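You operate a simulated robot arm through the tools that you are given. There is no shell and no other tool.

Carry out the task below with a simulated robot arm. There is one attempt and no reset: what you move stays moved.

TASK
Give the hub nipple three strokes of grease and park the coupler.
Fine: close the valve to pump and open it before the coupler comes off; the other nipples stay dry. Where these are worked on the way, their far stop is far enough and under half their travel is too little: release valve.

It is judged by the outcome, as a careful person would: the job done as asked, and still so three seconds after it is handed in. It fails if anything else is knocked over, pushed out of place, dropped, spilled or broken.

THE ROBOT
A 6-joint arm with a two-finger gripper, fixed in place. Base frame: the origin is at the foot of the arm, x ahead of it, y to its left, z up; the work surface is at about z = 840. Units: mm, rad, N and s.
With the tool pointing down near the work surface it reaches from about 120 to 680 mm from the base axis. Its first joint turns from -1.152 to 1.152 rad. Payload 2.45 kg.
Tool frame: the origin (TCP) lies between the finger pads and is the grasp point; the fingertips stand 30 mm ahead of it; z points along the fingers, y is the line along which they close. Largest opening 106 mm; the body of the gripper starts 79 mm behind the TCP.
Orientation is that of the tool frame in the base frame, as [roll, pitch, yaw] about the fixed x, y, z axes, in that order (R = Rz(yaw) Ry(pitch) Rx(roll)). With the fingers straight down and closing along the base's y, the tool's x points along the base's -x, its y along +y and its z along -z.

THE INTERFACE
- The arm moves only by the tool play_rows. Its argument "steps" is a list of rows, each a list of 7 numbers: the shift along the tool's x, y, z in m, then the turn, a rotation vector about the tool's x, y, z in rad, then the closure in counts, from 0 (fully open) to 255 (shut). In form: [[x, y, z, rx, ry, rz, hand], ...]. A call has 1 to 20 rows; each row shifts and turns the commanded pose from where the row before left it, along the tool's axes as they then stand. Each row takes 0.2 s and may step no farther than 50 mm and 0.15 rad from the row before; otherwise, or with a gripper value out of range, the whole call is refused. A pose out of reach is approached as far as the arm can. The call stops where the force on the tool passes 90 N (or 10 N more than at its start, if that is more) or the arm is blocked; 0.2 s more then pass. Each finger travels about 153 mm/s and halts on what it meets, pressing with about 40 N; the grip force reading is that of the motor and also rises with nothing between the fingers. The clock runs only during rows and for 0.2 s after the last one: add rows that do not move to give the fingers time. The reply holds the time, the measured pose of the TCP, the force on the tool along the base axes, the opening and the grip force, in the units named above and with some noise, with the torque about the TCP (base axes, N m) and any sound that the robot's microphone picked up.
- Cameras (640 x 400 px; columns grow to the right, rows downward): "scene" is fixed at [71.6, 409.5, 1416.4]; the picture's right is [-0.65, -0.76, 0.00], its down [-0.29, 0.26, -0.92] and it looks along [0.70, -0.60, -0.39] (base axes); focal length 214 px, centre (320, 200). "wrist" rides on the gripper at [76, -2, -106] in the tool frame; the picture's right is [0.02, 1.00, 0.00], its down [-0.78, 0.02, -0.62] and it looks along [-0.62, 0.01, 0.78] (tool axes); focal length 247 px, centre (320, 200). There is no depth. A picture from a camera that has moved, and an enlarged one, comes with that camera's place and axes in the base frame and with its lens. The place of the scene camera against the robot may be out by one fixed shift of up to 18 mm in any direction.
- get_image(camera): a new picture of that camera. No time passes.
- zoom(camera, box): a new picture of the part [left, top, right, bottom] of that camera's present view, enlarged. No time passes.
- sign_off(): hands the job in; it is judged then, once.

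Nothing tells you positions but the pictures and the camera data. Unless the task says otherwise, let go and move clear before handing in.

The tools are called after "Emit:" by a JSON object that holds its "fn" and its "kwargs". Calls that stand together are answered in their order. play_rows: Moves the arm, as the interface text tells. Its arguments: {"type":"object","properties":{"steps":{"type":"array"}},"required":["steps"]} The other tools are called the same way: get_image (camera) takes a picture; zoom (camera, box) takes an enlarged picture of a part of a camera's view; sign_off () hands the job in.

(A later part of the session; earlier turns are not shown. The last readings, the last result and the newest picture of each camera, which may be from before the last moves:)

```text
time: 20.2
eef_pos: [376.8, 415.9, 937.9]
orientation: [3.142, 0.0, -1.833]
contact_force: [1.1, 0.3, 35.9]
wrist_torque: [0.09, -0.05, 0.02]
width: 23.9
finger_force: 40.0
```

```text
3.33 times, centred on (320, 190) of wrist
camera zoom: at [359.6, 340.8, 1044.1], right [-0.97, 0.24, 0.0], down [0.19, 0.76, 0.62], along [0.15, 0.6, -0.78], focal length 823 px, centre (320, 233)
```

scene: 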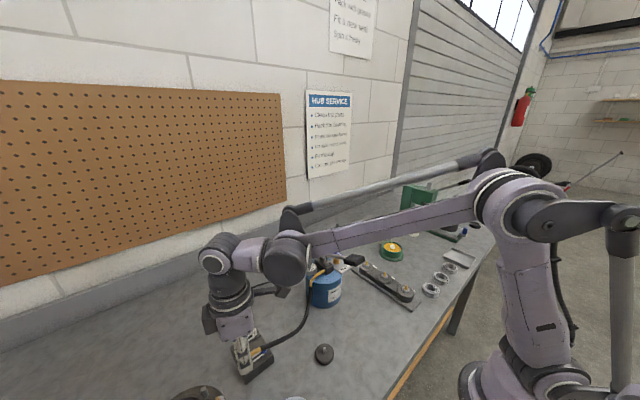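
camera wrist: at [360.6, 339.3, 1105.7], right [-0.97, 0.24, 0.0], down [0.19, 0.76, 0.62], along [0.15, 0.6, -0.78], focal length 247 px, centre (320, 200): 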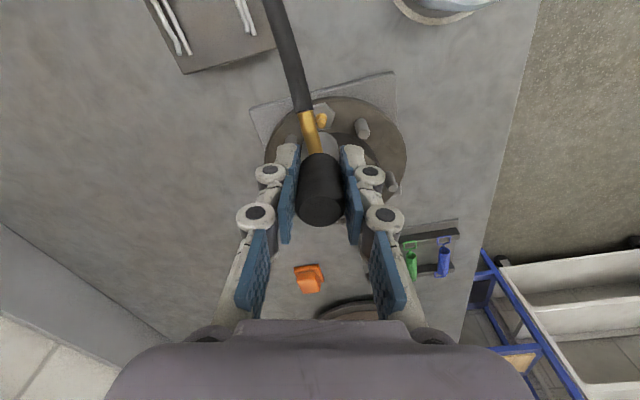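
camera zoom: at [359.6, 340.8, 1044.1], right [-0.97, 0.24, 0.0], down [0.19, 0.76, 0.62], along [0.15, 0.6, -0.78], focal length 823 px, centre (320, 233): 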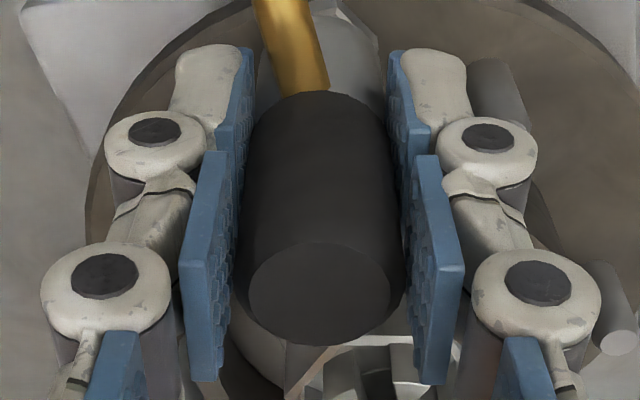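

It's blocked at nut level (mouth about z 891), so it's fully down over the nipple. I'll relax and gently tug to see if it holds.

Emit:
{"fn": "play_rows", "kwargs": {"steps": [[0, 0, -0.001, 0, 0, 0, 255], [0, 0, -0.001, 0, 0, 0, 255], [0, 0, -0.001, 0, 0, 0, 255], [0, 0, 0, 0, 0, 0, 255]]}}

Emit:
{"fn": "zoom", "kwargs": {"camera": "wrist", "box": [280, 95, 360, 165]}}

```text
time: 21.2
eef_pos: [378.3, 415.7, 939.6]
orientation: [3.141, -0.002, -1.832]
contact_force: [0.1, 0.1, 0.5]
wrist_torque: [-0.01, 0.0, 0.0]
width: 24.0
finger_force: 39.6
```

```text
5.71 times, centred on (320, 130) of wrist
camera zoom: at [359.9, 341.2, 1045.8], right [-0.97, 0.24, 0.0], down [0.19, 0.76, 0.62], along [0.15, 0.6, -0.78], focal length 1411 px, centre (320, 600)
```

zoom: 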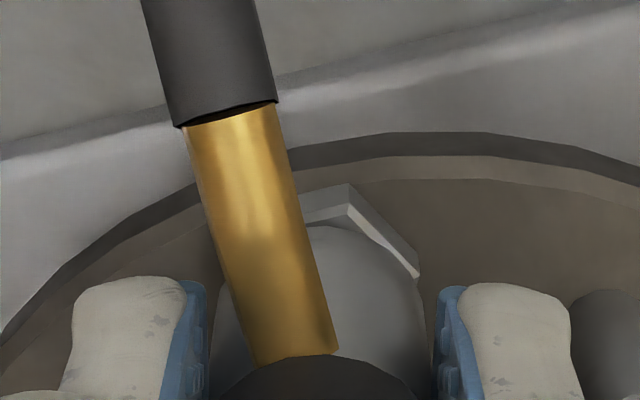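

Emit:
{"fn": "play_rows", "kwargs": {"steps": [[0, 0, -0.001, 0, 0, 0, 255], [0, 0, -0.001, 0, 0, 0, 255], [0, 0, 0, 0, 0, 0, 255]]}}

Emit:
{"fn": "zoom", "kwargs": {"camera": "wrist", "box": [280, 95, 360, 165]}}

```text
time: 22.0
eef_pos: [378.1, 416.1, 941.3]
orientation: [-3.141, 0.001, -1.833]
contact_force: [0.0, -0.1, -1.8]
wrist_torque: [0.0, -0.02, 0.03]
width: 24.0
finger_force: 40.0
```

```text
5.71 times, centred on (320, 130) of wrist
camera zoom: at [359.8, 341.0, 1048.1], right [-0.97, 0.24, 0.0], down [0.19, 0.76, 0.62], along [0.15, 0.6, -0.78], focal length 1411 px, centre (320, 600)
```

zoom: 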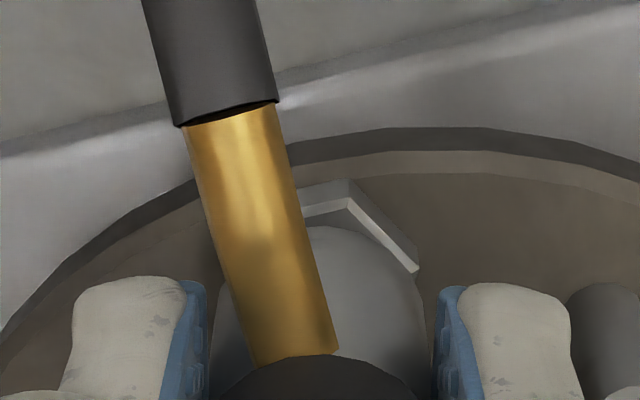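

A light tug lifts it freely, so it isn't latched yet and the grip slips at about 35 N. I'll set it down on the nipple, let go, and press it on from the top with closed fingertips.

Emit:
{"fn": "play_rows", "kwargs": {"steps": [[0, 0, 0.001, 0, 0, 0, 255], [0, 0, 0.001, 0, 0, 0, 255], [0, 0, 0.0005, 0, 0, 0, 255], [0, 0, 0, 0, 0, 0, 230], [0, 0, 0, 0, 0, 0, 185], [0, 0, 0, 0, 0, 0, 170], [0, 0, 0, 0, 0, 0, 170]]}}

Emit:
{"fn": "get_image", "kwargs": {"camera": "wrist"}}

Emit:
{"fn": "zoom", "kwargs": {"camera": "wrist", "box": [260, 90, 380, 250]}}

```text
time: 23.6
eef_pos: [378.6, 416.6, 938.4]
orientation: [-3.141, 0.001, -1.834]
contact_force: [1.4, 0.1, 0.1]
wrist_torque: [0.01, 0.01, 0.0]
width: 35.4
finger_force: 0.1
```

```text
taken
camera wrist: at [359.6, 341.2, 1045.5], right [-0.97, 0.24, 0.0], down [0.19, 0.76, 0.62], along [0.15, 0.6, -0.78], focal length 247 px, centre (320, 200)
```

wrist: 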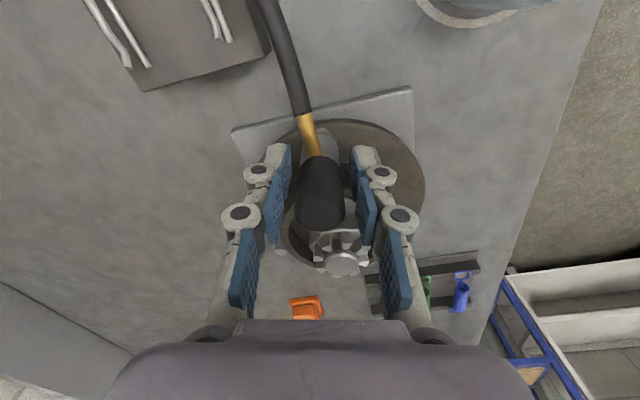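

```text
2.50 times, centred on (320, 170) of wrist
camera zoom: at [359.6, 341.2, 1045.5], right [-0.97, 0.24, 0.0], down [0.19, 0.76, 0.62], along [0.15, 0.6, -0.78], focal length 617 px, centre (320, 275)
```

zoom: 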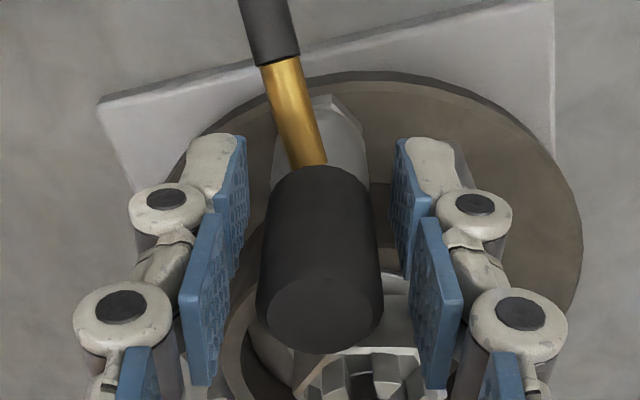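

Emit:
{"fn": "play_rows", "kwargs": {"steps": [[0, 0, -0.008, 0, 0, 0, 170], [0, 0, -0.02, 0, 0, 0, 170], [0, 0, -0.02, 0, 0, 0, 170], [0, 0, -0.02, 0, 0, 0, 170], [0, 0, 0, 0, 0, 0, 200], [0, 0, 0, 0, 0, 0, 255], [0, 0, 0, 0, 0, 0, 255]]}}

Emit:
{"fn": "get_image", "kwargs": {"camera": "wrist"}}

Emit:
{"fn": "zoom", "kwargs": {"camera": "scene", "box": [150, 300, 300, 400]}}

```text
time: 25.2
eef_pos: [377.1, 416.5, 1007.7]
orientation: [-3.141, 0.001, -1.833]
contact_force: [-0.2, 0.2, 0.0]
wrist_torque: [-0.02, 0.03, 0.04]
width: 0.2
finger_force: 28.3
```

```text
taken
camera wrist: at [359.9, 341.1, 1113.5], right [-0.97, 0.24, 0.0], down [0.19, 0.76, 0.62], along [0.15, 0.6, -0.78], focal length 247 px, centre (320, 200)
```

wrist: 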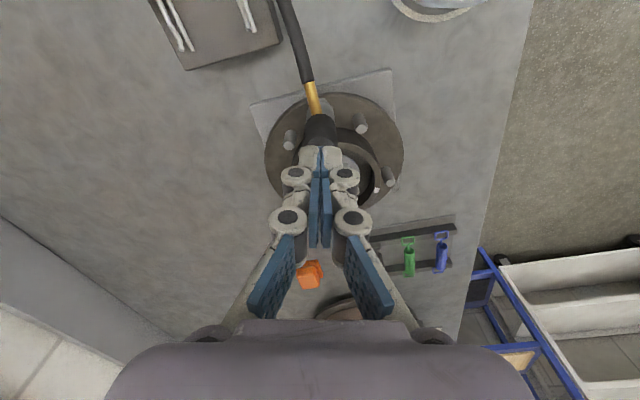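

```text
4.00 times, centred on (225, 350) of scene
camera zoom: at [71.6, 409.5, 1416.4], right [-0.65, -0.76, 0.0], down [-0.29, 0.26, -0.92], along [0.7, -0.6, -0.39], focal length 858 px, centre (700, -400)
```

zoom: 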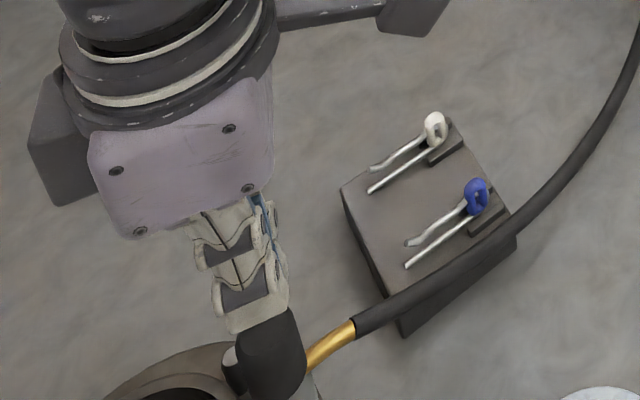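

Emit:
{"fn": "play_rows", "kwargs": {"steps": [[0, 0, 0.006, 0, 0, 0, 255], [0, 0, 0.005, 0, 0, 0, 255], [0, 0, 0.002, 0, 0, 0, 255], [0, 0, 0.001, 0, 0, 0, 255], [0, 0, 0, 0, 0, 0, 255]]}}

Emit:
{"fn": "zoom", "kwargs": {"camera": "wrist", "box": [260, 90, 380, 210]}}

```text
time: 26.4
eef_pos: [377.0, 416.5, 993.1]
orientation: [3.141, 0.0, -1.834]
contact_force: [0.3, 0.1, 0.5]
wrist_torque: [0.02, 0.03, 0.01]
width: 0.0
finger_force: 28.5
```

```text
3.33 times, centred on (320, 150) of wrist
camera zoom: at [359.8, 341.2, 1099.4], right [-0.97, 0.24, 0.0], down [0.19, 0.76, 0.62], along [0.15, 0.6, -0.78], focal length 823 px, centre (320, 367)
```

zoom: 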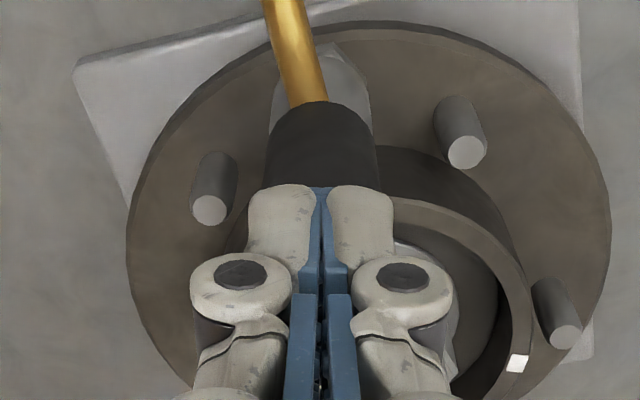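

Emit:
{"fn": "play_rows", "kwargs": {"steps": [[0, 0, 0.001, 0, 0, 0, 255], [0, 0, 0.001, 0, 0, 0, 255], [0, 0, 0.001, 0, 0, 0, 255]]}}

```text
time: 27.2
eef_pos: [376.7, 416.0, 989.9]
orientation: [3.141, -0.001, -1.833]
contact_force: [0.3, 0.4, -0.5]
wrist_torque: [0.0, 0.0, 0.0]
width: 0.1
finger_force: 28.4
```

Emit:
{"fn": "play_rows", "kwargs": {"steps": [[0, 0, 0.001, 0, 0, 0, 255], [0, 0, 0.001, 0, 0, 0, 255], [0, 0, 0.001, 0, 0, 0, 255], [0, 0, 0.001, 0, 0, 0, 255]]}}

Emit:
{"fn": "zoom", "kwargs": {"camera": "wrist", "box": [260, 90, 380, 210]}}

```text
time: 28.2
eef_pos: [375.4, 415.7, 987.2]
orientation: [3.14, -0.001, -1.833]
contact_force: [0.0, -0.5, 8.8]
wrist_torque: [0.02, 0.03, -0.02]
width: 6.1
finger_force: 29.2
```

```text
3.33 times, centred on (320, 150) of wrist
camera zoom: at [359.8, 341.1, 1093.1], right [-0.97, 0.24, 0.0], down [0.19, 0.76, 0.62], along [0.15, 0.6, -0.78], focal length 823 px, centre (320, 367)
```

zoom: 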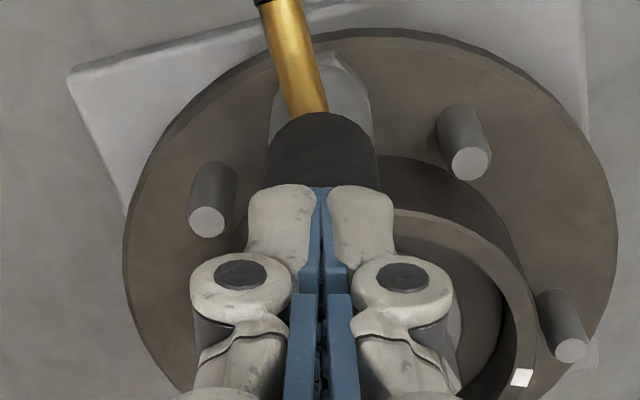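

Emit:
{"fn": "zoom", "kwargs": {"camera": "wrist", "box": [290, 110, 350, 170]}}

Emit:
{"fn": "zoom", "kwargs": {"camera": "scene", "box": [180, 340, 250, 400]}}

```text
6.67 times, centred on (320, 140) of wrist
camera zoom: at [359.8, 341.1, 1093.1], right [-0.97, 0.24, 0.0], down [0.19, 0.76, 0.62], along [0.15, 0.6, -0.78], focal length 1646 px, centre (320, 600)
```

zoom: 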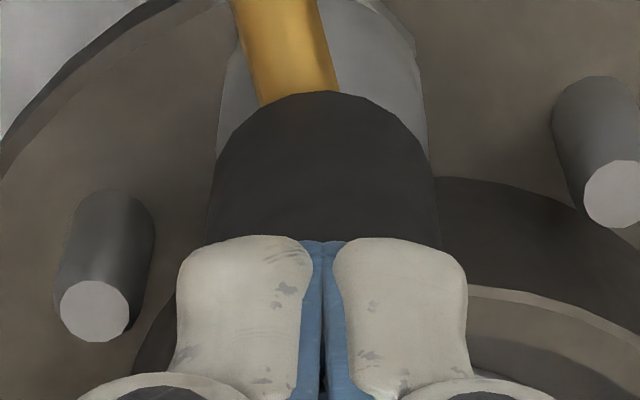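

```text
6.67 times, centred on (215, 370) of scene
camera zoom: at [71.5, 409.3, 1416.4], right [-0.65, -0.76, 0.0], down [-0.29, 0.26, -0.92], along [0.7, -0.6, -0.39], focal length 1430 px, centre (1020, -933)
```

zoom: 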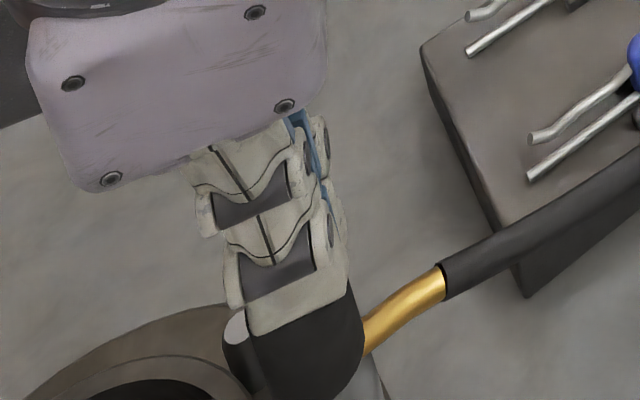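

Emit:
{"fn": "play_rows", "kwargs": {"steps": [[0, 0, 0.001, 0, 0, 0, 255], [0, 0, 0.001, 0, 0, 0, 255]]}}

Emit:
{"fn": "zoom", "kwargs": {"camera": "wrist", "box": [290, 110, 350, 170]}}

```text
time: 28.8
eef_pos: [377.5, 416.9, 987.2]
orientation: [-3.139, 0.003, -1.831]
contact_force: [2.6, 2.3, 51.1]
wrist_torque: [0.09, -0.12, 0.01]
width: 5.9
finger_force: 28.7
```

```text
6.67 times, centred on (320, 140) of wrist
camera zoom: at [359.6, 340.8, 1092.7], right [-0.97, 0.24, 0.0], down [0.19, 0.76, 0.62], along [0.15, 0.6, -0.78], focal length 1646 px, centre (320, 600)
```

zoom: 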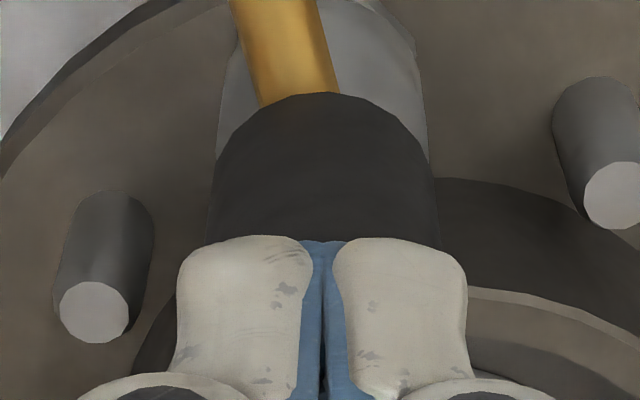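

Emit:
{"fn": "play_rows", "kwargs": {"steps": [[0, 0, 0.001, 0, 0, 0, 255], [0, 0, 0, 0, 0, 0, 255]]}}

Emit:
{"fn": "zoom", "kwargs": {"camera": "wrist", "box": [290, 110, 350, 170]}}

```text
time: 29.4
eef_pos: [377.4, 415.9, 986.3]
orientation: [-3.141, 0.001, -1.833]
contact_force: [3.9, 3.7, 67.5]
wrist_torque: [0.19, -0.17, 0.0]
width: 5.7
finger_force: 28.6
```

```text
6.67 times, centred on (320, 140) of wrist
camera zoom: at [359.6, 340.8, 1092.6], right [-0.97, 0.24, 0.0], down [0.19, 0.76, 0.62], along [0.15, 0.6, -0.78], focal length 1646 px, centre (320, 600)
```

zoom: 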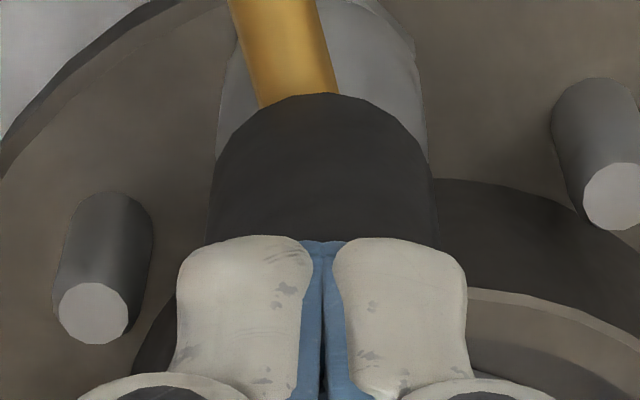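

The coupler doesn't move at 67 N, so it is hard down. I'll back off and inspect how it sits.

Emit:
{"fn": "play_rows", "kwargs": {"steps": [[0, 0, -0.004, 0, 0, 0, 255], [0, 0, -0.02, 0, 0, 0, 255], [0, 0, -0.03, 0, 0, 0, 255], [0.04, 0, -0.02, 0, 0, 0, 255], [0.04, 0, 0, 0, 0, 0, 255], [0.04, 0, 0, 0, 0, 0, 255], [0, 0, 0, 0, 0, 0, 255]]}}

Emit:
{"fn": "get_image", "kwargs": {"camera": "wrist"}}

Emit:
{"fn": "zoom", "kwargs": {"camera": "scene", "box": [180, 350, 250, 400]}}

Emit:
{"fn": "zoom", "kwargs": {"camera": "wrist", "box": [280, 150, 360, 230]}}

```text
time: 31.0
eef_pos: [347.0, 299.3, 1056.7]
orientation: [3.141, 0.001, -1.834]
contact_force: [0.0, -0.8, -0.6]
wrist_torque: [-0.01, -0.03, 0.02]
width: 0.1
finger_force: 28.0
```

```text
taken
camera wrist: at [328.9, 224.5, 1163.9], right [-0.97, 0.24, 0.0], down [0.19, 0.76, 0.62], along [0.15, 0.6, -0.78], focal length 247 px, centre (320, 200)
```

wrist: 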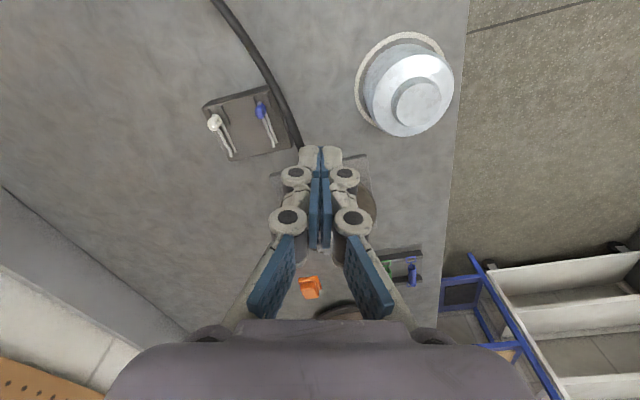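

```text
8.00 times, centred on (215, 375) of scene
camera zoom: at [71.6, 409.4, 1416.4], right [-0.65, -0.76, 0.0], down [-0.29, 0.26, -0.92], along [0.7, -0.6, -0.39], focal length 1716 px, centre (1160, -1200)
```

zoom: 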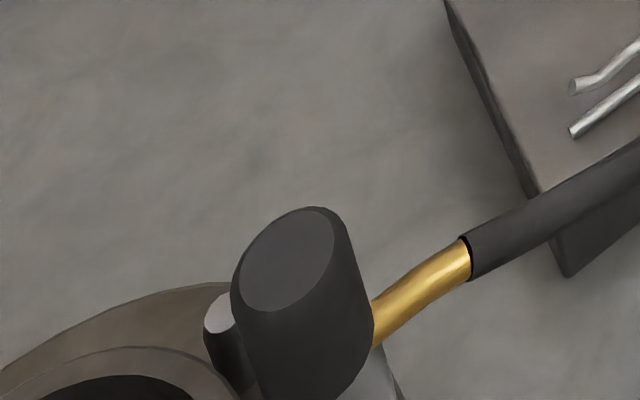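

```text
5.00 times, centred on (320, 190) of wrist
camera zoom: at [328.9, 224.5, 1163.9], right [-0.97, 0.24, 0.0], down [0.19, 0.76, 0.62], along [0.15, 0.6, -0.78], focal length 1235 px, centre (320, 250)
```

zoom: 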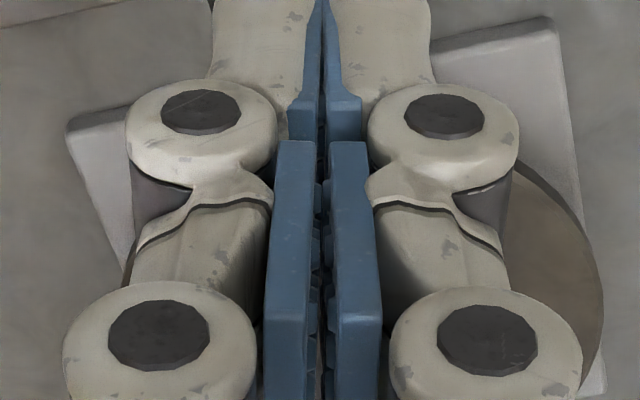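

Emit:
{"fn": "play_rows", "kwargs": {"steps": [[0, 0, 0, 0, 0, 0, 100], [0, 0, 0, 0, 0, 0, 0], [0, 0, 0, 0, 0, 0, 0]]}}

Emit:
{"fn": "zoom", "kwargs": {"camera": "wrist", "box": [270, 130, 370, 230]}}

```text
time: 31.8
eef_pos: [347.3, 300.5, 1058.6]
orientation: [-3.141, 0.0, -1.833]
contact_force: [0.1, -0.5, 0.4]
wrist_torque: [0.01, 0.01, 0.0]
width: 105.8
finger_force: 0.2
```

```text
4.00 times, centred on (320, 180) of wrist
camera zoom: at [329.0, 224.9, 1163.9], right [-0.97, 0.24, 0.0], down [0.19, 0.76, 0.62], along [0.15, 0.6, -0.78], focal length 988 px, centre (320, 280)
```

zoom: 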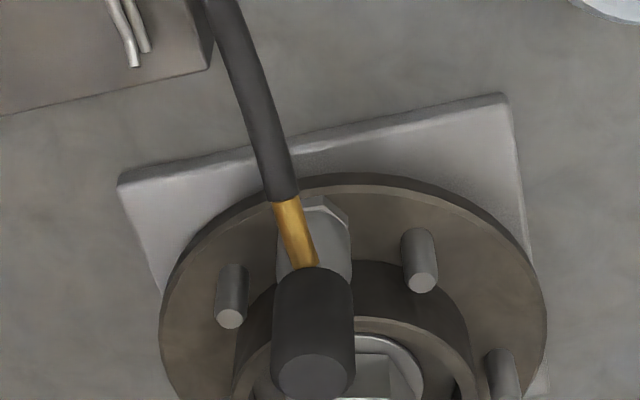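

Emit:
{"fn": "zoom", "kwargs": {"camera": "wrist", "box": [300, 170, 340, 210]}}

```text
10.00 times, centred on (320, 190) of wrist
camera zoom: at [329.0, 224.9, 1163.9], right [-0.97, 0.24, 0.0], down [0.19, 0.76, 0.62], along [0.15, 0.6, -0.78], focal length 2470 px, centre (320, 300)
```

zoom: 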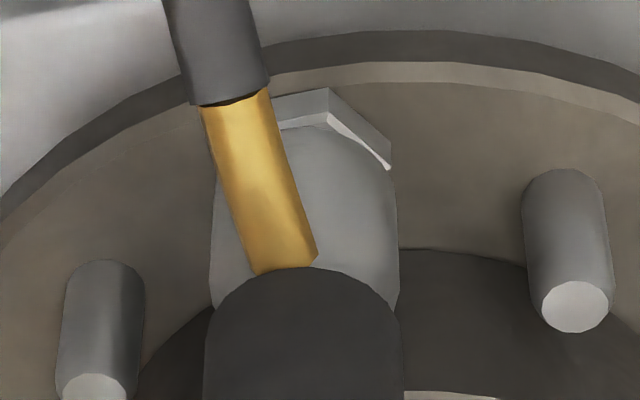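

Emit:
{"fn": "play_rows", "kwargs": {"steps": [[0, 0, -0.005, 0, 0, 0.1309, 0], [0, 0, -0.005, 0, 0, 0.1309, 0], [0, 0, -0.005, 0, 0, 0.1309, 0], [0, 0, -0.004, 0, 0, 0.1309, 0], [0, 0, 0, 0, 0, 0.1309, 0], [0, 0, 0, 0, 0, 0.1309, 0], [0, 0, 0, 0, 0, 0.1309, 0], [0, 0, 0, 0, 0, 0.1309, 0], [0, 0, 0, 0, 0, 0.1309, 0], [0, 0, 0, 0, 0, 0.1309, 0], [0.0295, 0.03, 0, 0, 0, 0, 0], [0.0295, 0.03, 0, 0, 0, 0, 0], [0.0295, 0.03, 0, 0, 0, 0, 0], [0.0295, 0.03, 0, 0, 0, 0, 0], [0, 0, 0, 0, 0, 0, 0]]}}

Emit:
{"fn": "get_image", "kwargs": {"camera": "wrist"}}

Emit:
{"fn": "zoom", "kwargs": {"camera": "wrist", "box": [295, 150, 345, 220]}}

Emit:
{"fn": "zoom", "kwargs": {"camera": "wrist", "box": [130, 120, 190, 180]}}

```text
time: 35.0
eef_pos: [227.7, 420.2, 1075.4]
orientation: [-3.141, -0.001, 3.141]
contact_force: [0.2, -0.4, -0.2]
wrist_torque: [-0.02, -0.03, 0.01]
width: 105.8
finger_force: 0.1
```

```text
taken
camera wrist: at [152.1, 417.9, 1182.2], right [-0.02, 1.0, 0.0], down [0.78, 0.02, 0.62], along [0.62, 0.01, -0.78], focal length 247 px, centre (320, 200)
```

wrist: 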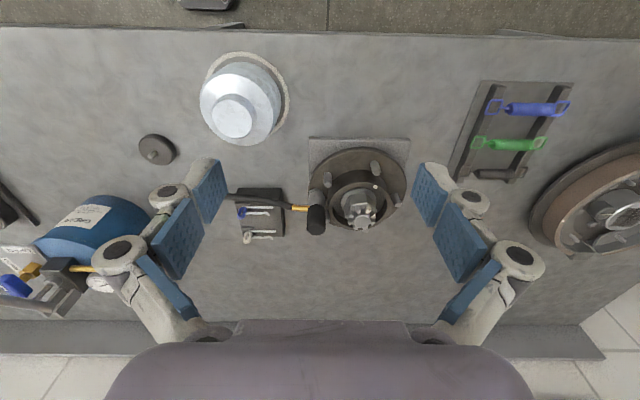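

```text
5.71 times, centred on (320, 185) of wrist
camera zoom: at [152.1, 417.9, 1182.2], right [-0.02, 1.0, 0.0], down [0.78, 0.02, 0.62], along [0.62, 0.01, -0.78], focal length 1411 px, centre (320, 286)
```

zoom: 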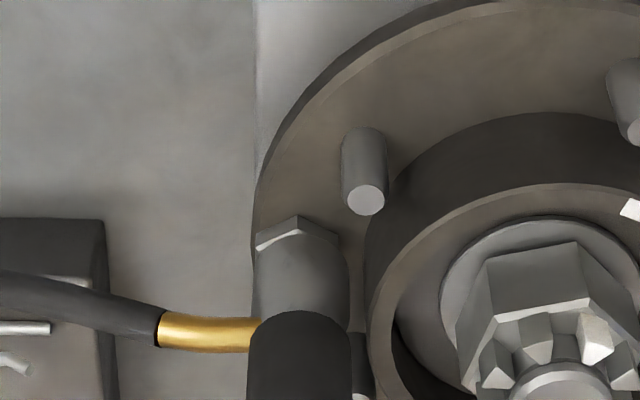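

```text
6.67 times, centred on (160, 150) of wrist
camera zoom: at [152.1, 417.9, 1182.2], right [-0.02, 1.0, 0.0], down [0.78, 0.02, 0.62], along [0.62, 0.01, -0.78], focal length 1646 px, centre (1387, 533)
```

zoom: 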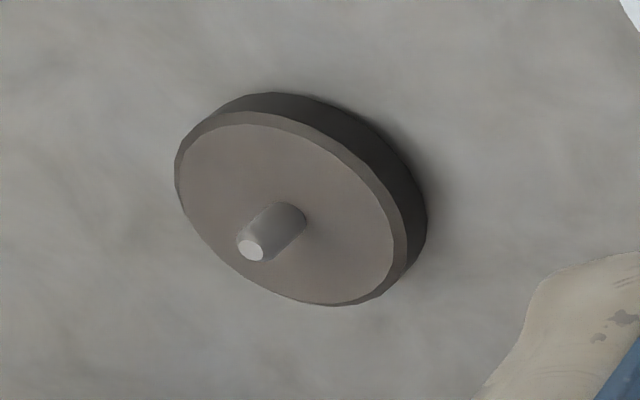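

Emit:
{"fn": "zoom", "kwargs": {"camera": "wrist", "box": [305, 180, 335, 210]}}

Emit:
{"fn": "zoom", "kwargs": {"camera": "wrist", "box": [300, 185, 340, 245]}}

```text
13.33 times, centred on (320, 195) of wrist
camera zoom: at [152.1, 417.9, 1182.2], right [-0.02, 1.0, 0.0], down [0.78, 0.02, 0.62], along [0.62, 0.01, -0.78], focal length 3293 px, centre (320, 267)
```

zoom: 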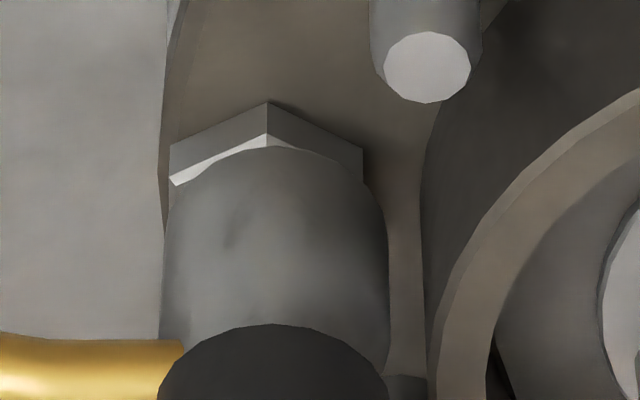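

```text
6.67 times, centred on (320, 215) of wrist
camera zoom: at [152.1, 417.9, 1182.2], right [-0.02, 1.0, 0.0], down [0.78, 0.02, 0.62], along [0.62, 0.01, -0.78], focal length 1646 px, centre (320, 100)
```

zoom: 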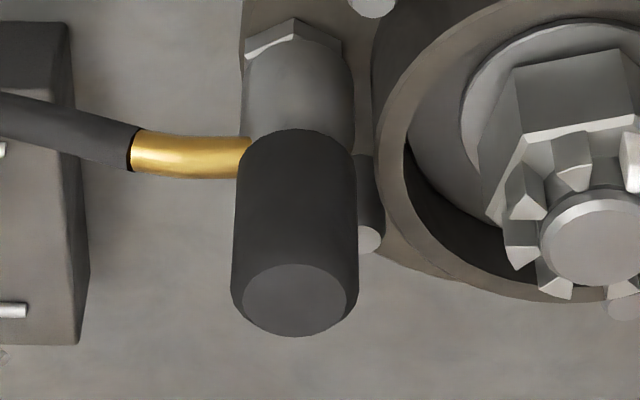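

The coupler sits upright over the hub nipple, centred within about 1 mm and hard down (same seat height as on its peg). Next I go to look closely at the release valve from above.

Emit:
{"fn": "play_rows", "kwargs": {"steps": [[0, -0.02, -0.045, 0, 0, 0, 0], [-0.0111, -0.0365, -0.0075, 0, 0, 0, 0], [-0.0111, -0.0365, -0.0075, 0, 0, 0, 0], [-0.0111, -0.0365, -0.0075, 0, 0, 0, 0], [-0.0111, -0.0365, -0.0075, 0, 0, 0, 0], [-0.0111, -0.0365, 0, 0, 0, 0, 0], [-0.0111, -0.0365, 0, 0, 0, 0, 0], [-0.0111, -0.0365, 0, 0, 0, 0, 0], [-0.0111, -0.0365, 0, 0, 0, 0, 0], [-0.0111, -0.0365, 0, 0, 0, 0, 0], [-0.0111, -0.0365, 0, 0, 0, 0, 0], [-0.0111, -0.0365, 0, 0, 0, 0, 0], [0, 0, 0, 0, 0, 0, 0]]}}

Emit:
{"fn": "get_image", "kwargs": {"camera": "wrist"}}

Emit:
{"fn": "get_image", "kwargs": {"camera": "scene"}}

```text
time: 37.8
eef_pos: [351.4, -1.4, 1150.5]
orientation: [-3.141, -0.001, -3.14]
contact_force: [-0.4, -0.5, -0.1]
wrist_torque: [0.01, 0.0, 0.01]
width: 106.0
finger_force: 0.0
```

```text
taken
camera wrist: at [274.0, -4.5, 1257.4], right [-0.02, 1.0, 0.0], down [0.78, 0.02, 0.62], along [0.62, 0.01, -0.78], focal length 247 px, centre (320, 200)
```

wrist: 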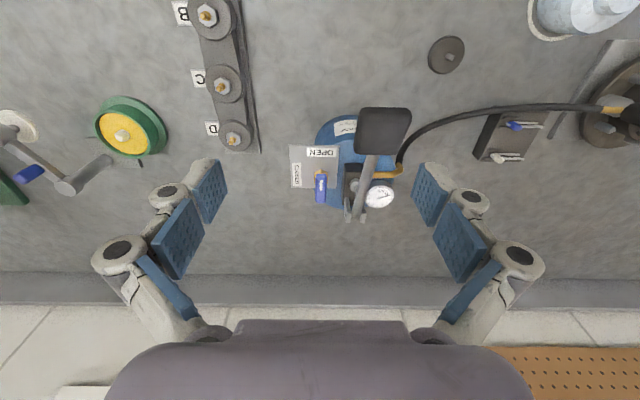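

```text
taken
```

scene: 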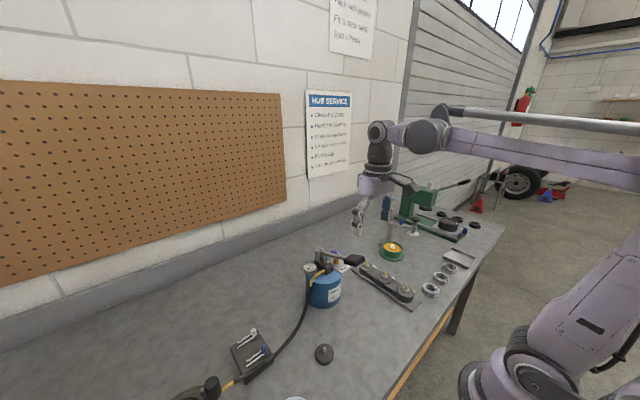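

Emit:
{"fn": "zoom", "kwargs": {"camera": "wrist", "box": [280, 130, 360, 220]}}

Emit:
{"fn": "zoom", "kwargs": {"camera": "wrist", "box": [300, 90, 420, 240]}}

Emit:
{"fn": "zoom", "kwargs": {"camera": "scene", "box": [190, 350, 260, 400]}}

Emit:
{"fn": "zoom", "kwargs": {"camera": "scene", "box": [300, 240, 370, 310]}}

```text
4.44 times, centred on (320, 175) of wrist
camera zoom: at [274.0, -4.5, 1257.4], right [-0.02, 1.0, 0.0], down [0.78, 0.02, 0.62], along [0.62, 0.01, -0.78], focal length 1098 px, centre (320, 311)
```

zoom: 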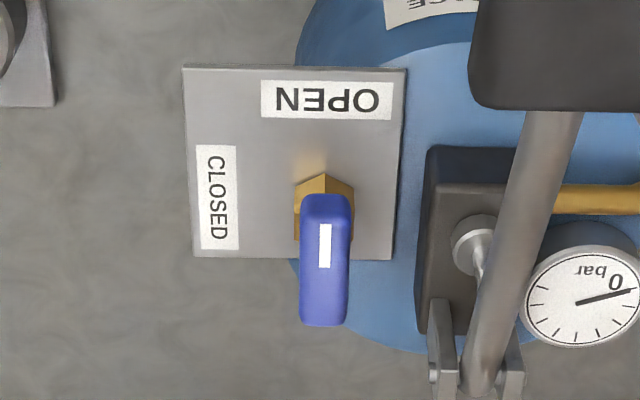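

```text
2.67 times, centred on (360, 165) of wrist
camera zoom: at [274.0, -4.5, 1257.4], right [-0.02, 1.0, 0.0], down [0.78, 0.02, 0.62], along [0.62, 0.01, -0.78], focal length 659 px, centre (213, 293)
```

zoom: 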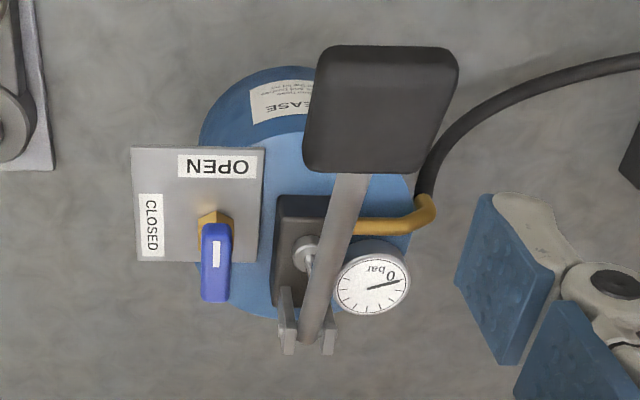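

```text
8.00 times, centred on (225, 375) of scene
camera zoom: at [71.6, 409.4, 1416.4], right [-0.65, -0.76, 0.0], down [-0.29, 0.26, -0.92], along [0.7, -0.6, -0.39], focal length 1716 px, centre (1080, -1200)
```

zoom: 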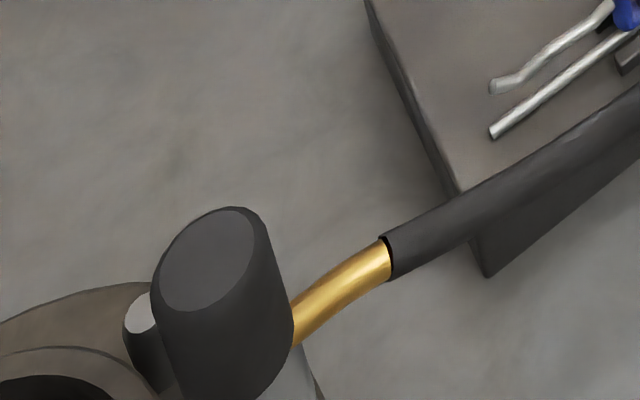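

```text
5.71 times, centred on (335, 275) of scene
camera zoom: at [71.6, 409.4, 1416.4], right [-0.65, -0.76, 0.0], down [-0.29, 0.26, -0.92], along [0.7, -0.6, -0.39], focal length 1226 px, centre (234, -229)
```

zoom: 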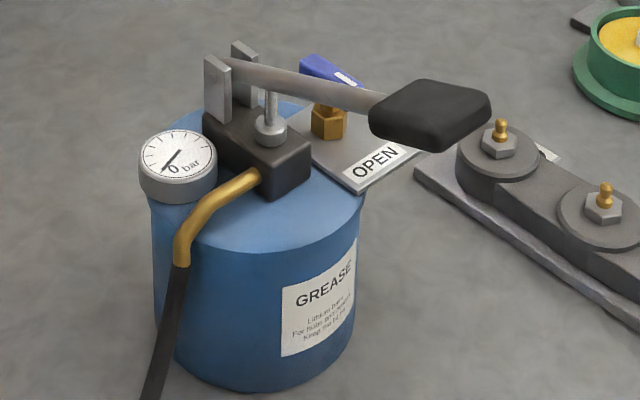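

The valve knob is a 15 mm wide, 43 mm long wing centred near (468, -0.5), top at about z 997, its mark pointing at OPEN (-x). I'll move above it with the fingers narrowed to 24 mm so they clear the lever shaft, and check.

Emit:
{"fn": "play_rows", "kwargs": {"steps": [[-0.029, 0, 0, 0, 0, 0, 100], [-0.029, 0, 0, 0, 0, 0, 195], [-0.029, 0, 0, 0, 0, 0, 195], [-0.029, 0.0005, 0, 0, 0, 0, 195], [0, 0, 0.03, 0, 0, 0, 195], [0, 0, 0.03, 0, 0, 0, 195], [0, 0, 0, 0, 0, 0, 195]]}}

Emit:
{"fn": "get_image", "kwargs": {"camera": "wrist"}}

Emit:
{"fn": "zoom", "kwargs": {"camera": "scene", "box": [290, 190, 410, 310]}}

```text
time: 39.4
eef_pos: [465.2, -1.3, 1089.8]
orientation: [-3.141, 0.0, 3.141]
contact_force: [0.7, 0.0, -0.2]
wrist_torque: [0.01, -0.01, 0.0]
width: 25.0
finger_force: 0.0
```

```text
taken
camera wrist: at [390.7, -3.9, 1196.1], right [-0.02, 1.0, 0.0], down [0.78, 0.02, 0.62], along [0.62, 0.01, -0.78], focal length 247 px, centre (320, 200)
```

wrist: 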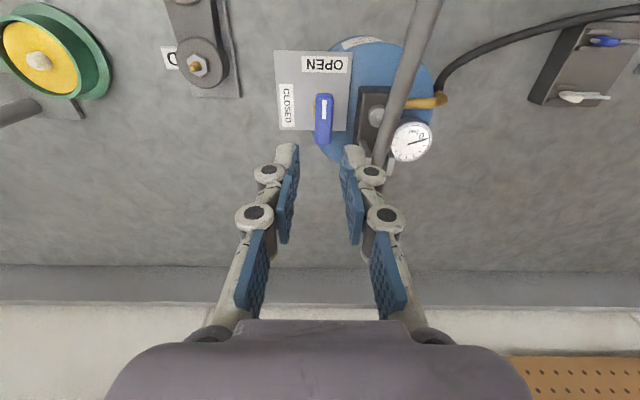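

```text
3.33 times, centred on (350, 250) of scene
camera zoom: at [71.6, 409.5, 1416.4], right [-0.65, -0.76, 0.0], down [-0.29, 0.26, -0.92], along [0.7, -0.6, -0.39], focal length 715 px, centre (220, 33)
```

zoom: 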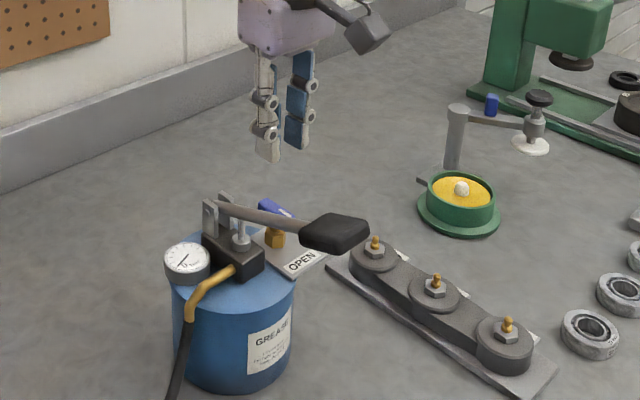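

Emit:
{"fn": "zoom", "kwargs": {"camera": "wrist", "box": [270, 40, 400, 170]}}

```text
3.08 times, centred on (335, 105) of wrist
camera zoom: at [390.7, -3.9, 1196.1], right [-0.02, 1.0, 0.0], down [0.78, 0.02, 0.62], along [0.62, 0.01, -0.78], focal length 760 px, centre (274, 492)
```

zoom: 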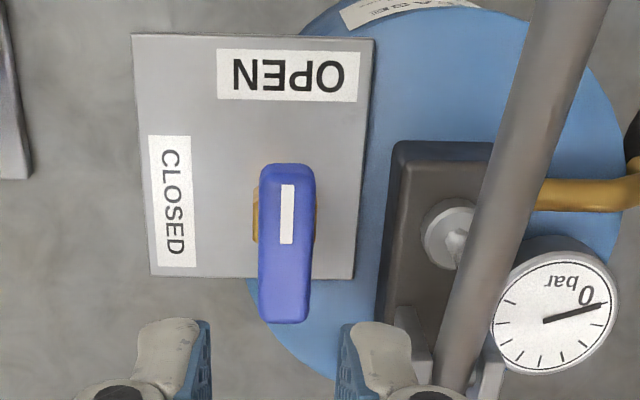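

Emit:
{"fn": "play_rows", "kwargs": {"steps": [[-0.0015, 0.0024, 0.02, 0, 0, 0, 195], [0, 0, 0.02, 0, 0, 0, 195], [0, 0, 0.02, 0, 0, 0, 195], [0, 0, 0, 0, 0, 0, 195]]}}

Emit:
{"fn": "get_image", "kwargs": {"camera": "wrist"}}

Emit:
{"fn": "zoom", "kwargs": {"camera": "wrist", "box": [270, 90, 380, 200]}}

Emit:
{"fn": "zoom", "kwargs": {"camera": "scene", "box": [310, 220, 380, 290]}}

```text
time: 40.4
eef_pos: [467.9, 1.4, 1030.5]
orientation: [-3.141, 0.0, 3.141]
contact_force: [0.0, 0.2, -0.5]
wrist_torque: [-0.02, -0.01, -0.02]
width: 24.8
finger_force: 0.0
```

```text
taken
camera wrist: at [391.9, -1.0, 1136.7], right [-0.02, 1.0, 0.0], down [0.78, 0.02, 0.62], along [0.62, 0.01, -0.78], focal length 247 px, centre (320, 200)
```

wrist: 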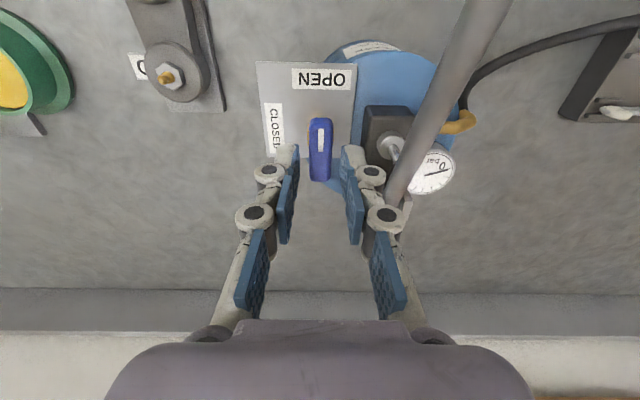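

```text
3.64 times, centred on (325, 145) of wrist
camera zoom: at [391.9, -1.0, 1136.7], right [-0.02, 1.0, 0.0], down [0.78, 0.02, 0.62], along [0.62, 0.01, -0.78], focal length 898 px, centre (302, 400)
```

zoom: 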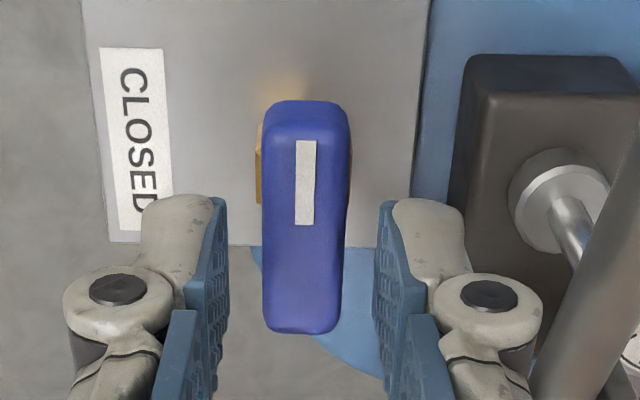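

```text
5.71 times, centred on (345, 255) of scene
camera zoom: at [71.6, 409.5, 1416.4], right [-0.65, -0.76, 0.0], down [-0.29, 0.26, -0.92], along [0.7, -0.6, -0.39], focal length 1226 px, centre (177, -114)
```

zoom: 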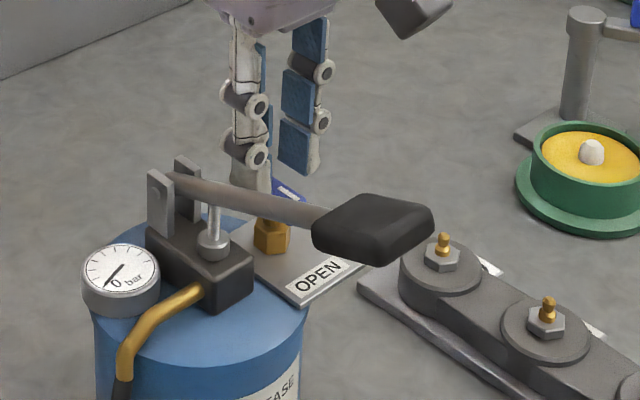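

Emit:
{"fn": "play_rows", "kwargs": {"steps": [[0, 0, 0.008, 0, 0, 0, 195], [0, 0.0005, 0.007, 0, 0, 0, 195], [0, 0, 0.006, 0, 0, 0, 195], [0, 0, 0, 0, 0, 0, 195]]}}

Emit:
{"fn": "zoom", "kwargs": {"camera": "wrist", "box": [260, 110, 380, 220]}}

Emit:
{"fn": "zoom", "kwargs": {"camera": "scene", "box": [310, 220, 380, 290]}}

```text
time: 41.4
eef_pos: [467.4, 2.8, 1009.4]
orientation: [-3.141, -0.001, -3.141]
contact_force: [0.7, 0.2, -0.6]
wrist_torque: [-0.04, 0.0, 0.0]
width: 24.9
finger_force: 0.0
```

```text
3.64 times, centred on (320, 165) of wrist
camera zoom: at [392.0, -0.5, 1116.3], right [-0.02, 1.0, 0.0], down [0.78, 0.02, 0.62], along [0.62, 0.01, -0.78], focal length 898 px, centre (320, 327)
```

zoom: 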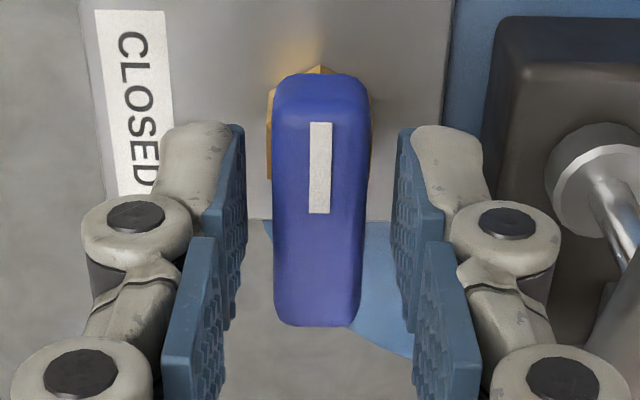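

```text
5.71 times, centred on (345, 255) of scene
camera zoom: at [71.6, 409.5, 1416.4], right [-0.65, -0.76, 0.0], down [-0.29, 0.26, -0.92], along [0.7, -0.6, -0.39], focal length 1226 px, centre (177, -114)
```

zoom: 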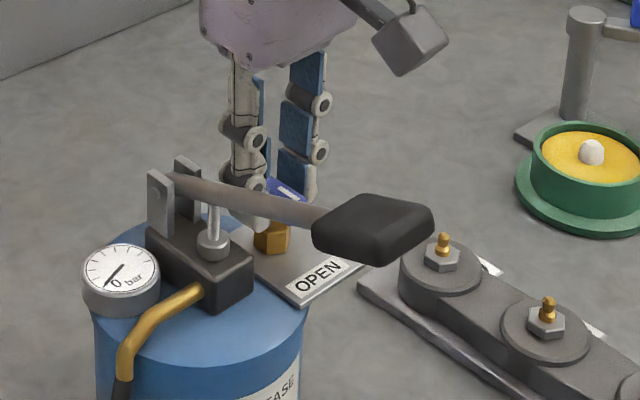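

The knob sits between the pads. Closing on it now.

Emit:
{"fn": "play_rows", "kwargs": {"steps": [[0, 0, 0, 0, 0, 0, 215], [0, 0, 0, 0, 0, 0, 235], [0, 0, 0, 0, 0, 0, 255], [0, 0, 0, 0, 0, 0, 255]]}}

Emit:
{"fn": "zoom", "kwargs": {"camera": "wrist", "box": [260, 110, 380, 220]}}

```text
time: 42.4
eef_pos: [469.0, 2.5, 1009.8]
orientation: [3.142, 0.001, -3.141]
contact_force: [-0.1, -0.6, -1.6]
wrist_torque: [0.01, 0.0, 0.01]
width: 14.9
finger_force: 40.7
```

```text
3.64 times, centred on (320, 165) of wrist
camera zoom: at [392.0, -0.6, 1116.4], right [-0.02, 1.0, 0.0], down [0.78, 0.02, 0.62], along [0.62, 0.01, -0.78], focal length 898 px, centre (320, 327)
```

zoom: 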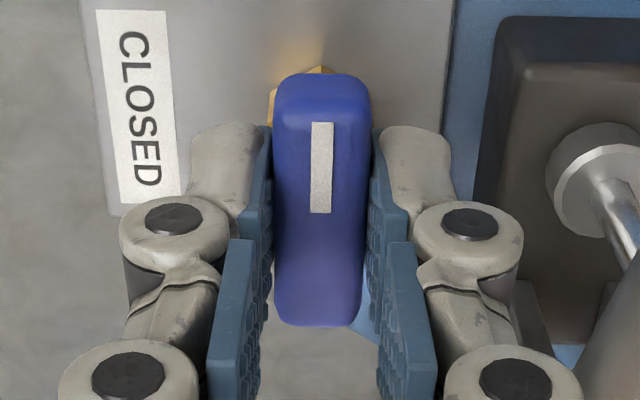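

Gripped (14.9 mm). I'll rotate it counter-clockwise seen from above, starting with a small part to check resistance.

Emit:
{"fn": "play_rows", "kwargs": {"steps": [[0, 0, 0, 0, 0, -0.1, 255], [0, 0, 0, 0, 0, -0.1, 255], [0, 0, 0, 0, 0, -0.1, 255], [0, 0, 0, 0, 0, 0, 255]]}}

Emit:
{"fn": "zoom", "kwargs": {"camera": "wrist", "box": [260, 110, 380, 220]}}

Emit:
{"fn": "zoom", "kwargs": {"camera": "scene", "box": [310, 220, 380, 290]}}

```text
time: 43.4
eef_pos: [468.8, 1.9, 1010.0]
orientation: [-3.142, 0.002, -2.839]
contact_force: [-0.9, -3.2, -3.7]
wrist_torque: [0.03, -0.36, 0.0]
width: 14.6
finger_force: 41.2
```

```text
3.64 times, centred on (320, 165) of wrist
camera zoom: at [396.0, -23.2, 1116.4], right [-0.32, 0.95, 0.0], down [0.74, 0.25, 0.62], along [0.59, 0.2, -0.78], focal length 898 px, centre (320, 327)
```

zoom: 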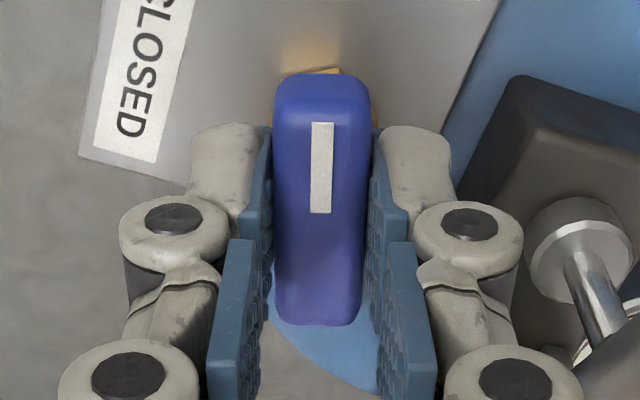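

```text
5.71 times, centred on (345, 255) of scene
camera zoom: at [71.6, 409.4, 1416.4], right [-0.65, -0.76, 0.0], down [-0.29, 0.26, -0.92], along [0.7, -0.6, -0.39], focal length 1226 px, centre (177, -114)
```

zoom: 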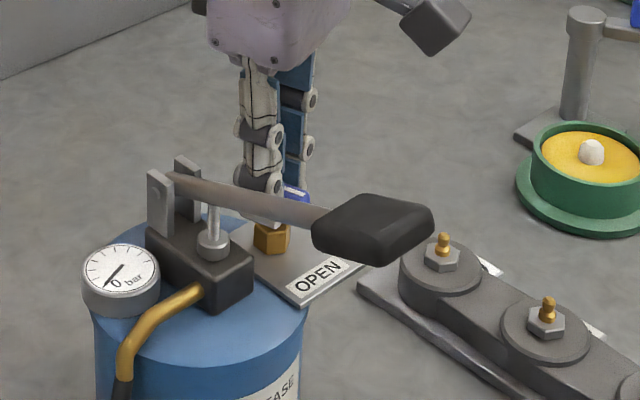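

The knob turns with the gripper. I'll continue to the CLOSED stop.

Emit:
{"fn": "play_rows", "kwargs": {"steps": [[0, 0, 0, 0, 0, -0.12, 255], [0, 0, 0, 0, 0, -0.12, 255], [0, 0, 0, 0, 0, -0.12, 255], [0, 0, 0, 0, 0, -0.12, 255], [0, 0, 0, 0, 0, -0.12, 255], [0, 0, 0, 0, 0, -0.12, 255], [0, 0, 0, 0, 0, -0.12, 255], [0, 0, 0, 0, 0, -0.12, 255], [0, 0, 0, 0, 0, -0.12, 255], [0, 0, 0, 0, 0, -0.12, 255], [0, 0, 0, 0, 0, 0, 255]]}}

Emit:
{"fn": "zoom", "kwargs": {"camera": "wrist", "box": [260, 90, 380, 220]}}

Emit:
{"fn": "zoom", "kwargs": {"camera": "scene", "box": [310, 220, 380, 290]}}

```text
time: 45.8
eef_pos: [467.9, 3.5, 1009.4]
orientation: [3.141, 0.001, -1.639]
contact_force: [-1.0, -4.9, 7.3]
wrist_torque: [0.06, 0.0, 0.01]
width: 14.8
finger_force: 41.2
```

```text
3.08 times, centred on (320, 155) of wrist
camera zoom: at [464.8, -75.2, 1116.4], right [-1.0, 0.05, 0.0], down [0.04, 0.78, 0.62], along [0.03, 0.62, -0.78], focal length 760 px, centre (320, 338)
```

zoom: 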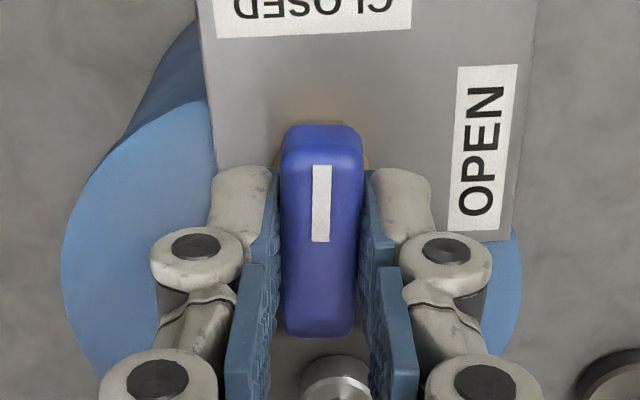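

```text
5.71 times, centred on (345, 255) of scene
camera zoom: at [71.5, 409.3, 1416.4], right [-0.65, -0.76, 0.0], down [-0.29, 0.26, -0.92], along [0.7, -0.6, -0.39], focal length 1226 px, centre (177, -114)
```

zoom: 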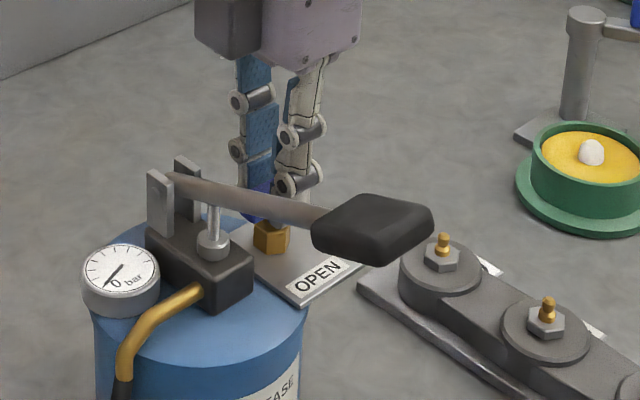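

Emit:
{"fn": "play_rows", "kwargs": {"steps": [[0, 0, 0, 0, 0, -0.035, 255], [0, 0, 0, 0, 0, -0.035, 255], [0, 0, 0, 0, 0, -0.03, 255], [0, 0, 0, 0, 0, 0, 255]]}}

Emit:
{"fn": "zoom", "kwargs": {"camera": "wrist", "box": [260, 90, 380, 220]}}

```text
time: 46.8
eef_pos: [466.7, 2.5, 1009.1]
orientation: [3.141, 0.0, -1.542]
contact_force: [1.7, -7.1, 6.0]
wrist_torque: [-0.03, -0.02, -0.03]
width: 14.7
finger_force: 40.9
```

```text
3.08 times, centred on (320, 155) of wrist
camera zoom: at [472.3, -75.2, 1116.4], right [-1.0, -0.05, 0.0], down [-0.04, 0.78, 0.62], along [-0.03, 0.62, -0.78], focal length 760 px, centre (320, 338)
```

zoom: 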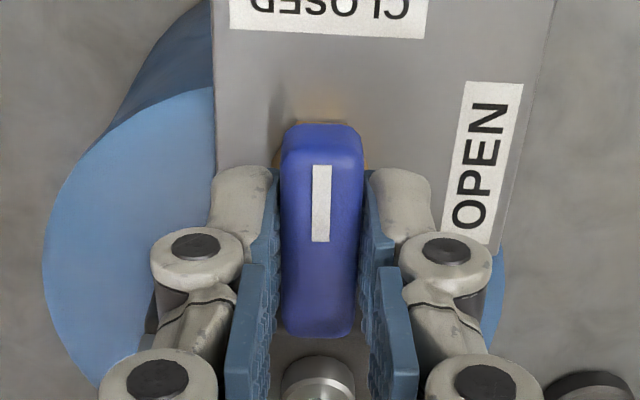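

Emit:
{"fn": "play_rows", "kwargs": {"steps": [[0, 0, 0, 0, 0, -0.03, 255], [0, 0, 0, 0, 0, -0.03, 255], [0, 0, 0, 0, 0, -0.03, 255], [0, 0, 0, 0, 0, 0, 255]]}}

Emit:
{"fn": "zoom", "kwargs": {"camera": "wrist", "box": [260, 90, 380, 220]}}

Emit:
{"fn": "zoom", "kwargs": {"camera": "scene", "box": [310, 220, 380, 290]}}

```text
time: 47.8
eef_pos: [468.3, 3.3, 1009.1]
orientation: [-3.142, 0.0, -1.45]
contact_force: [1.3, -4.2, 5.0]
wrist_torque: [-0.2, -0.05, -1.13]
width: 15.4
finger_force: 41.2
```

```text
3.08 times, centred on (320, 155) of wrist
camera zoom: at [479.1, -74.4, 1116.4], right [-0.99, -0.14, 0.0], down [-0.11, 0.78, 0.62], along [-0.09, 0.62, -0.78], focal length 760 px, centre (320, 338)
```

zoom: 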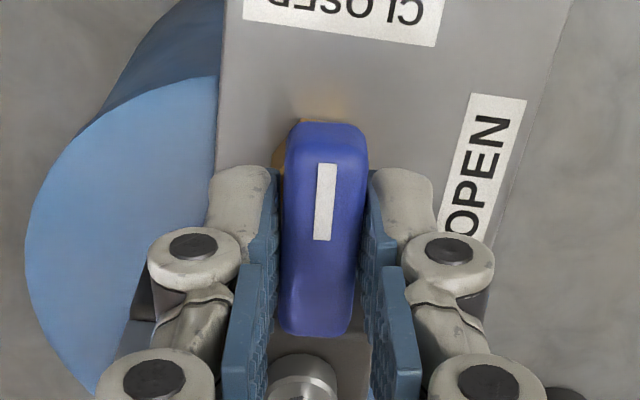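

```text
5.71 times, centred on (345, 255) of scene
camera zoom: at [71.6, 409.3, 1416.4], right [-0.65, -0.76, 0.0], down [-0.29, 0.26, -0.92], along [0.7, -0.6, -0.39], focal length 1226 px, centre (177, -114)
```

zoom: 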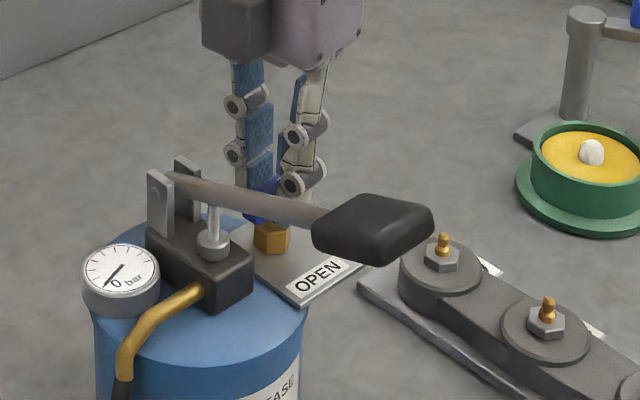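

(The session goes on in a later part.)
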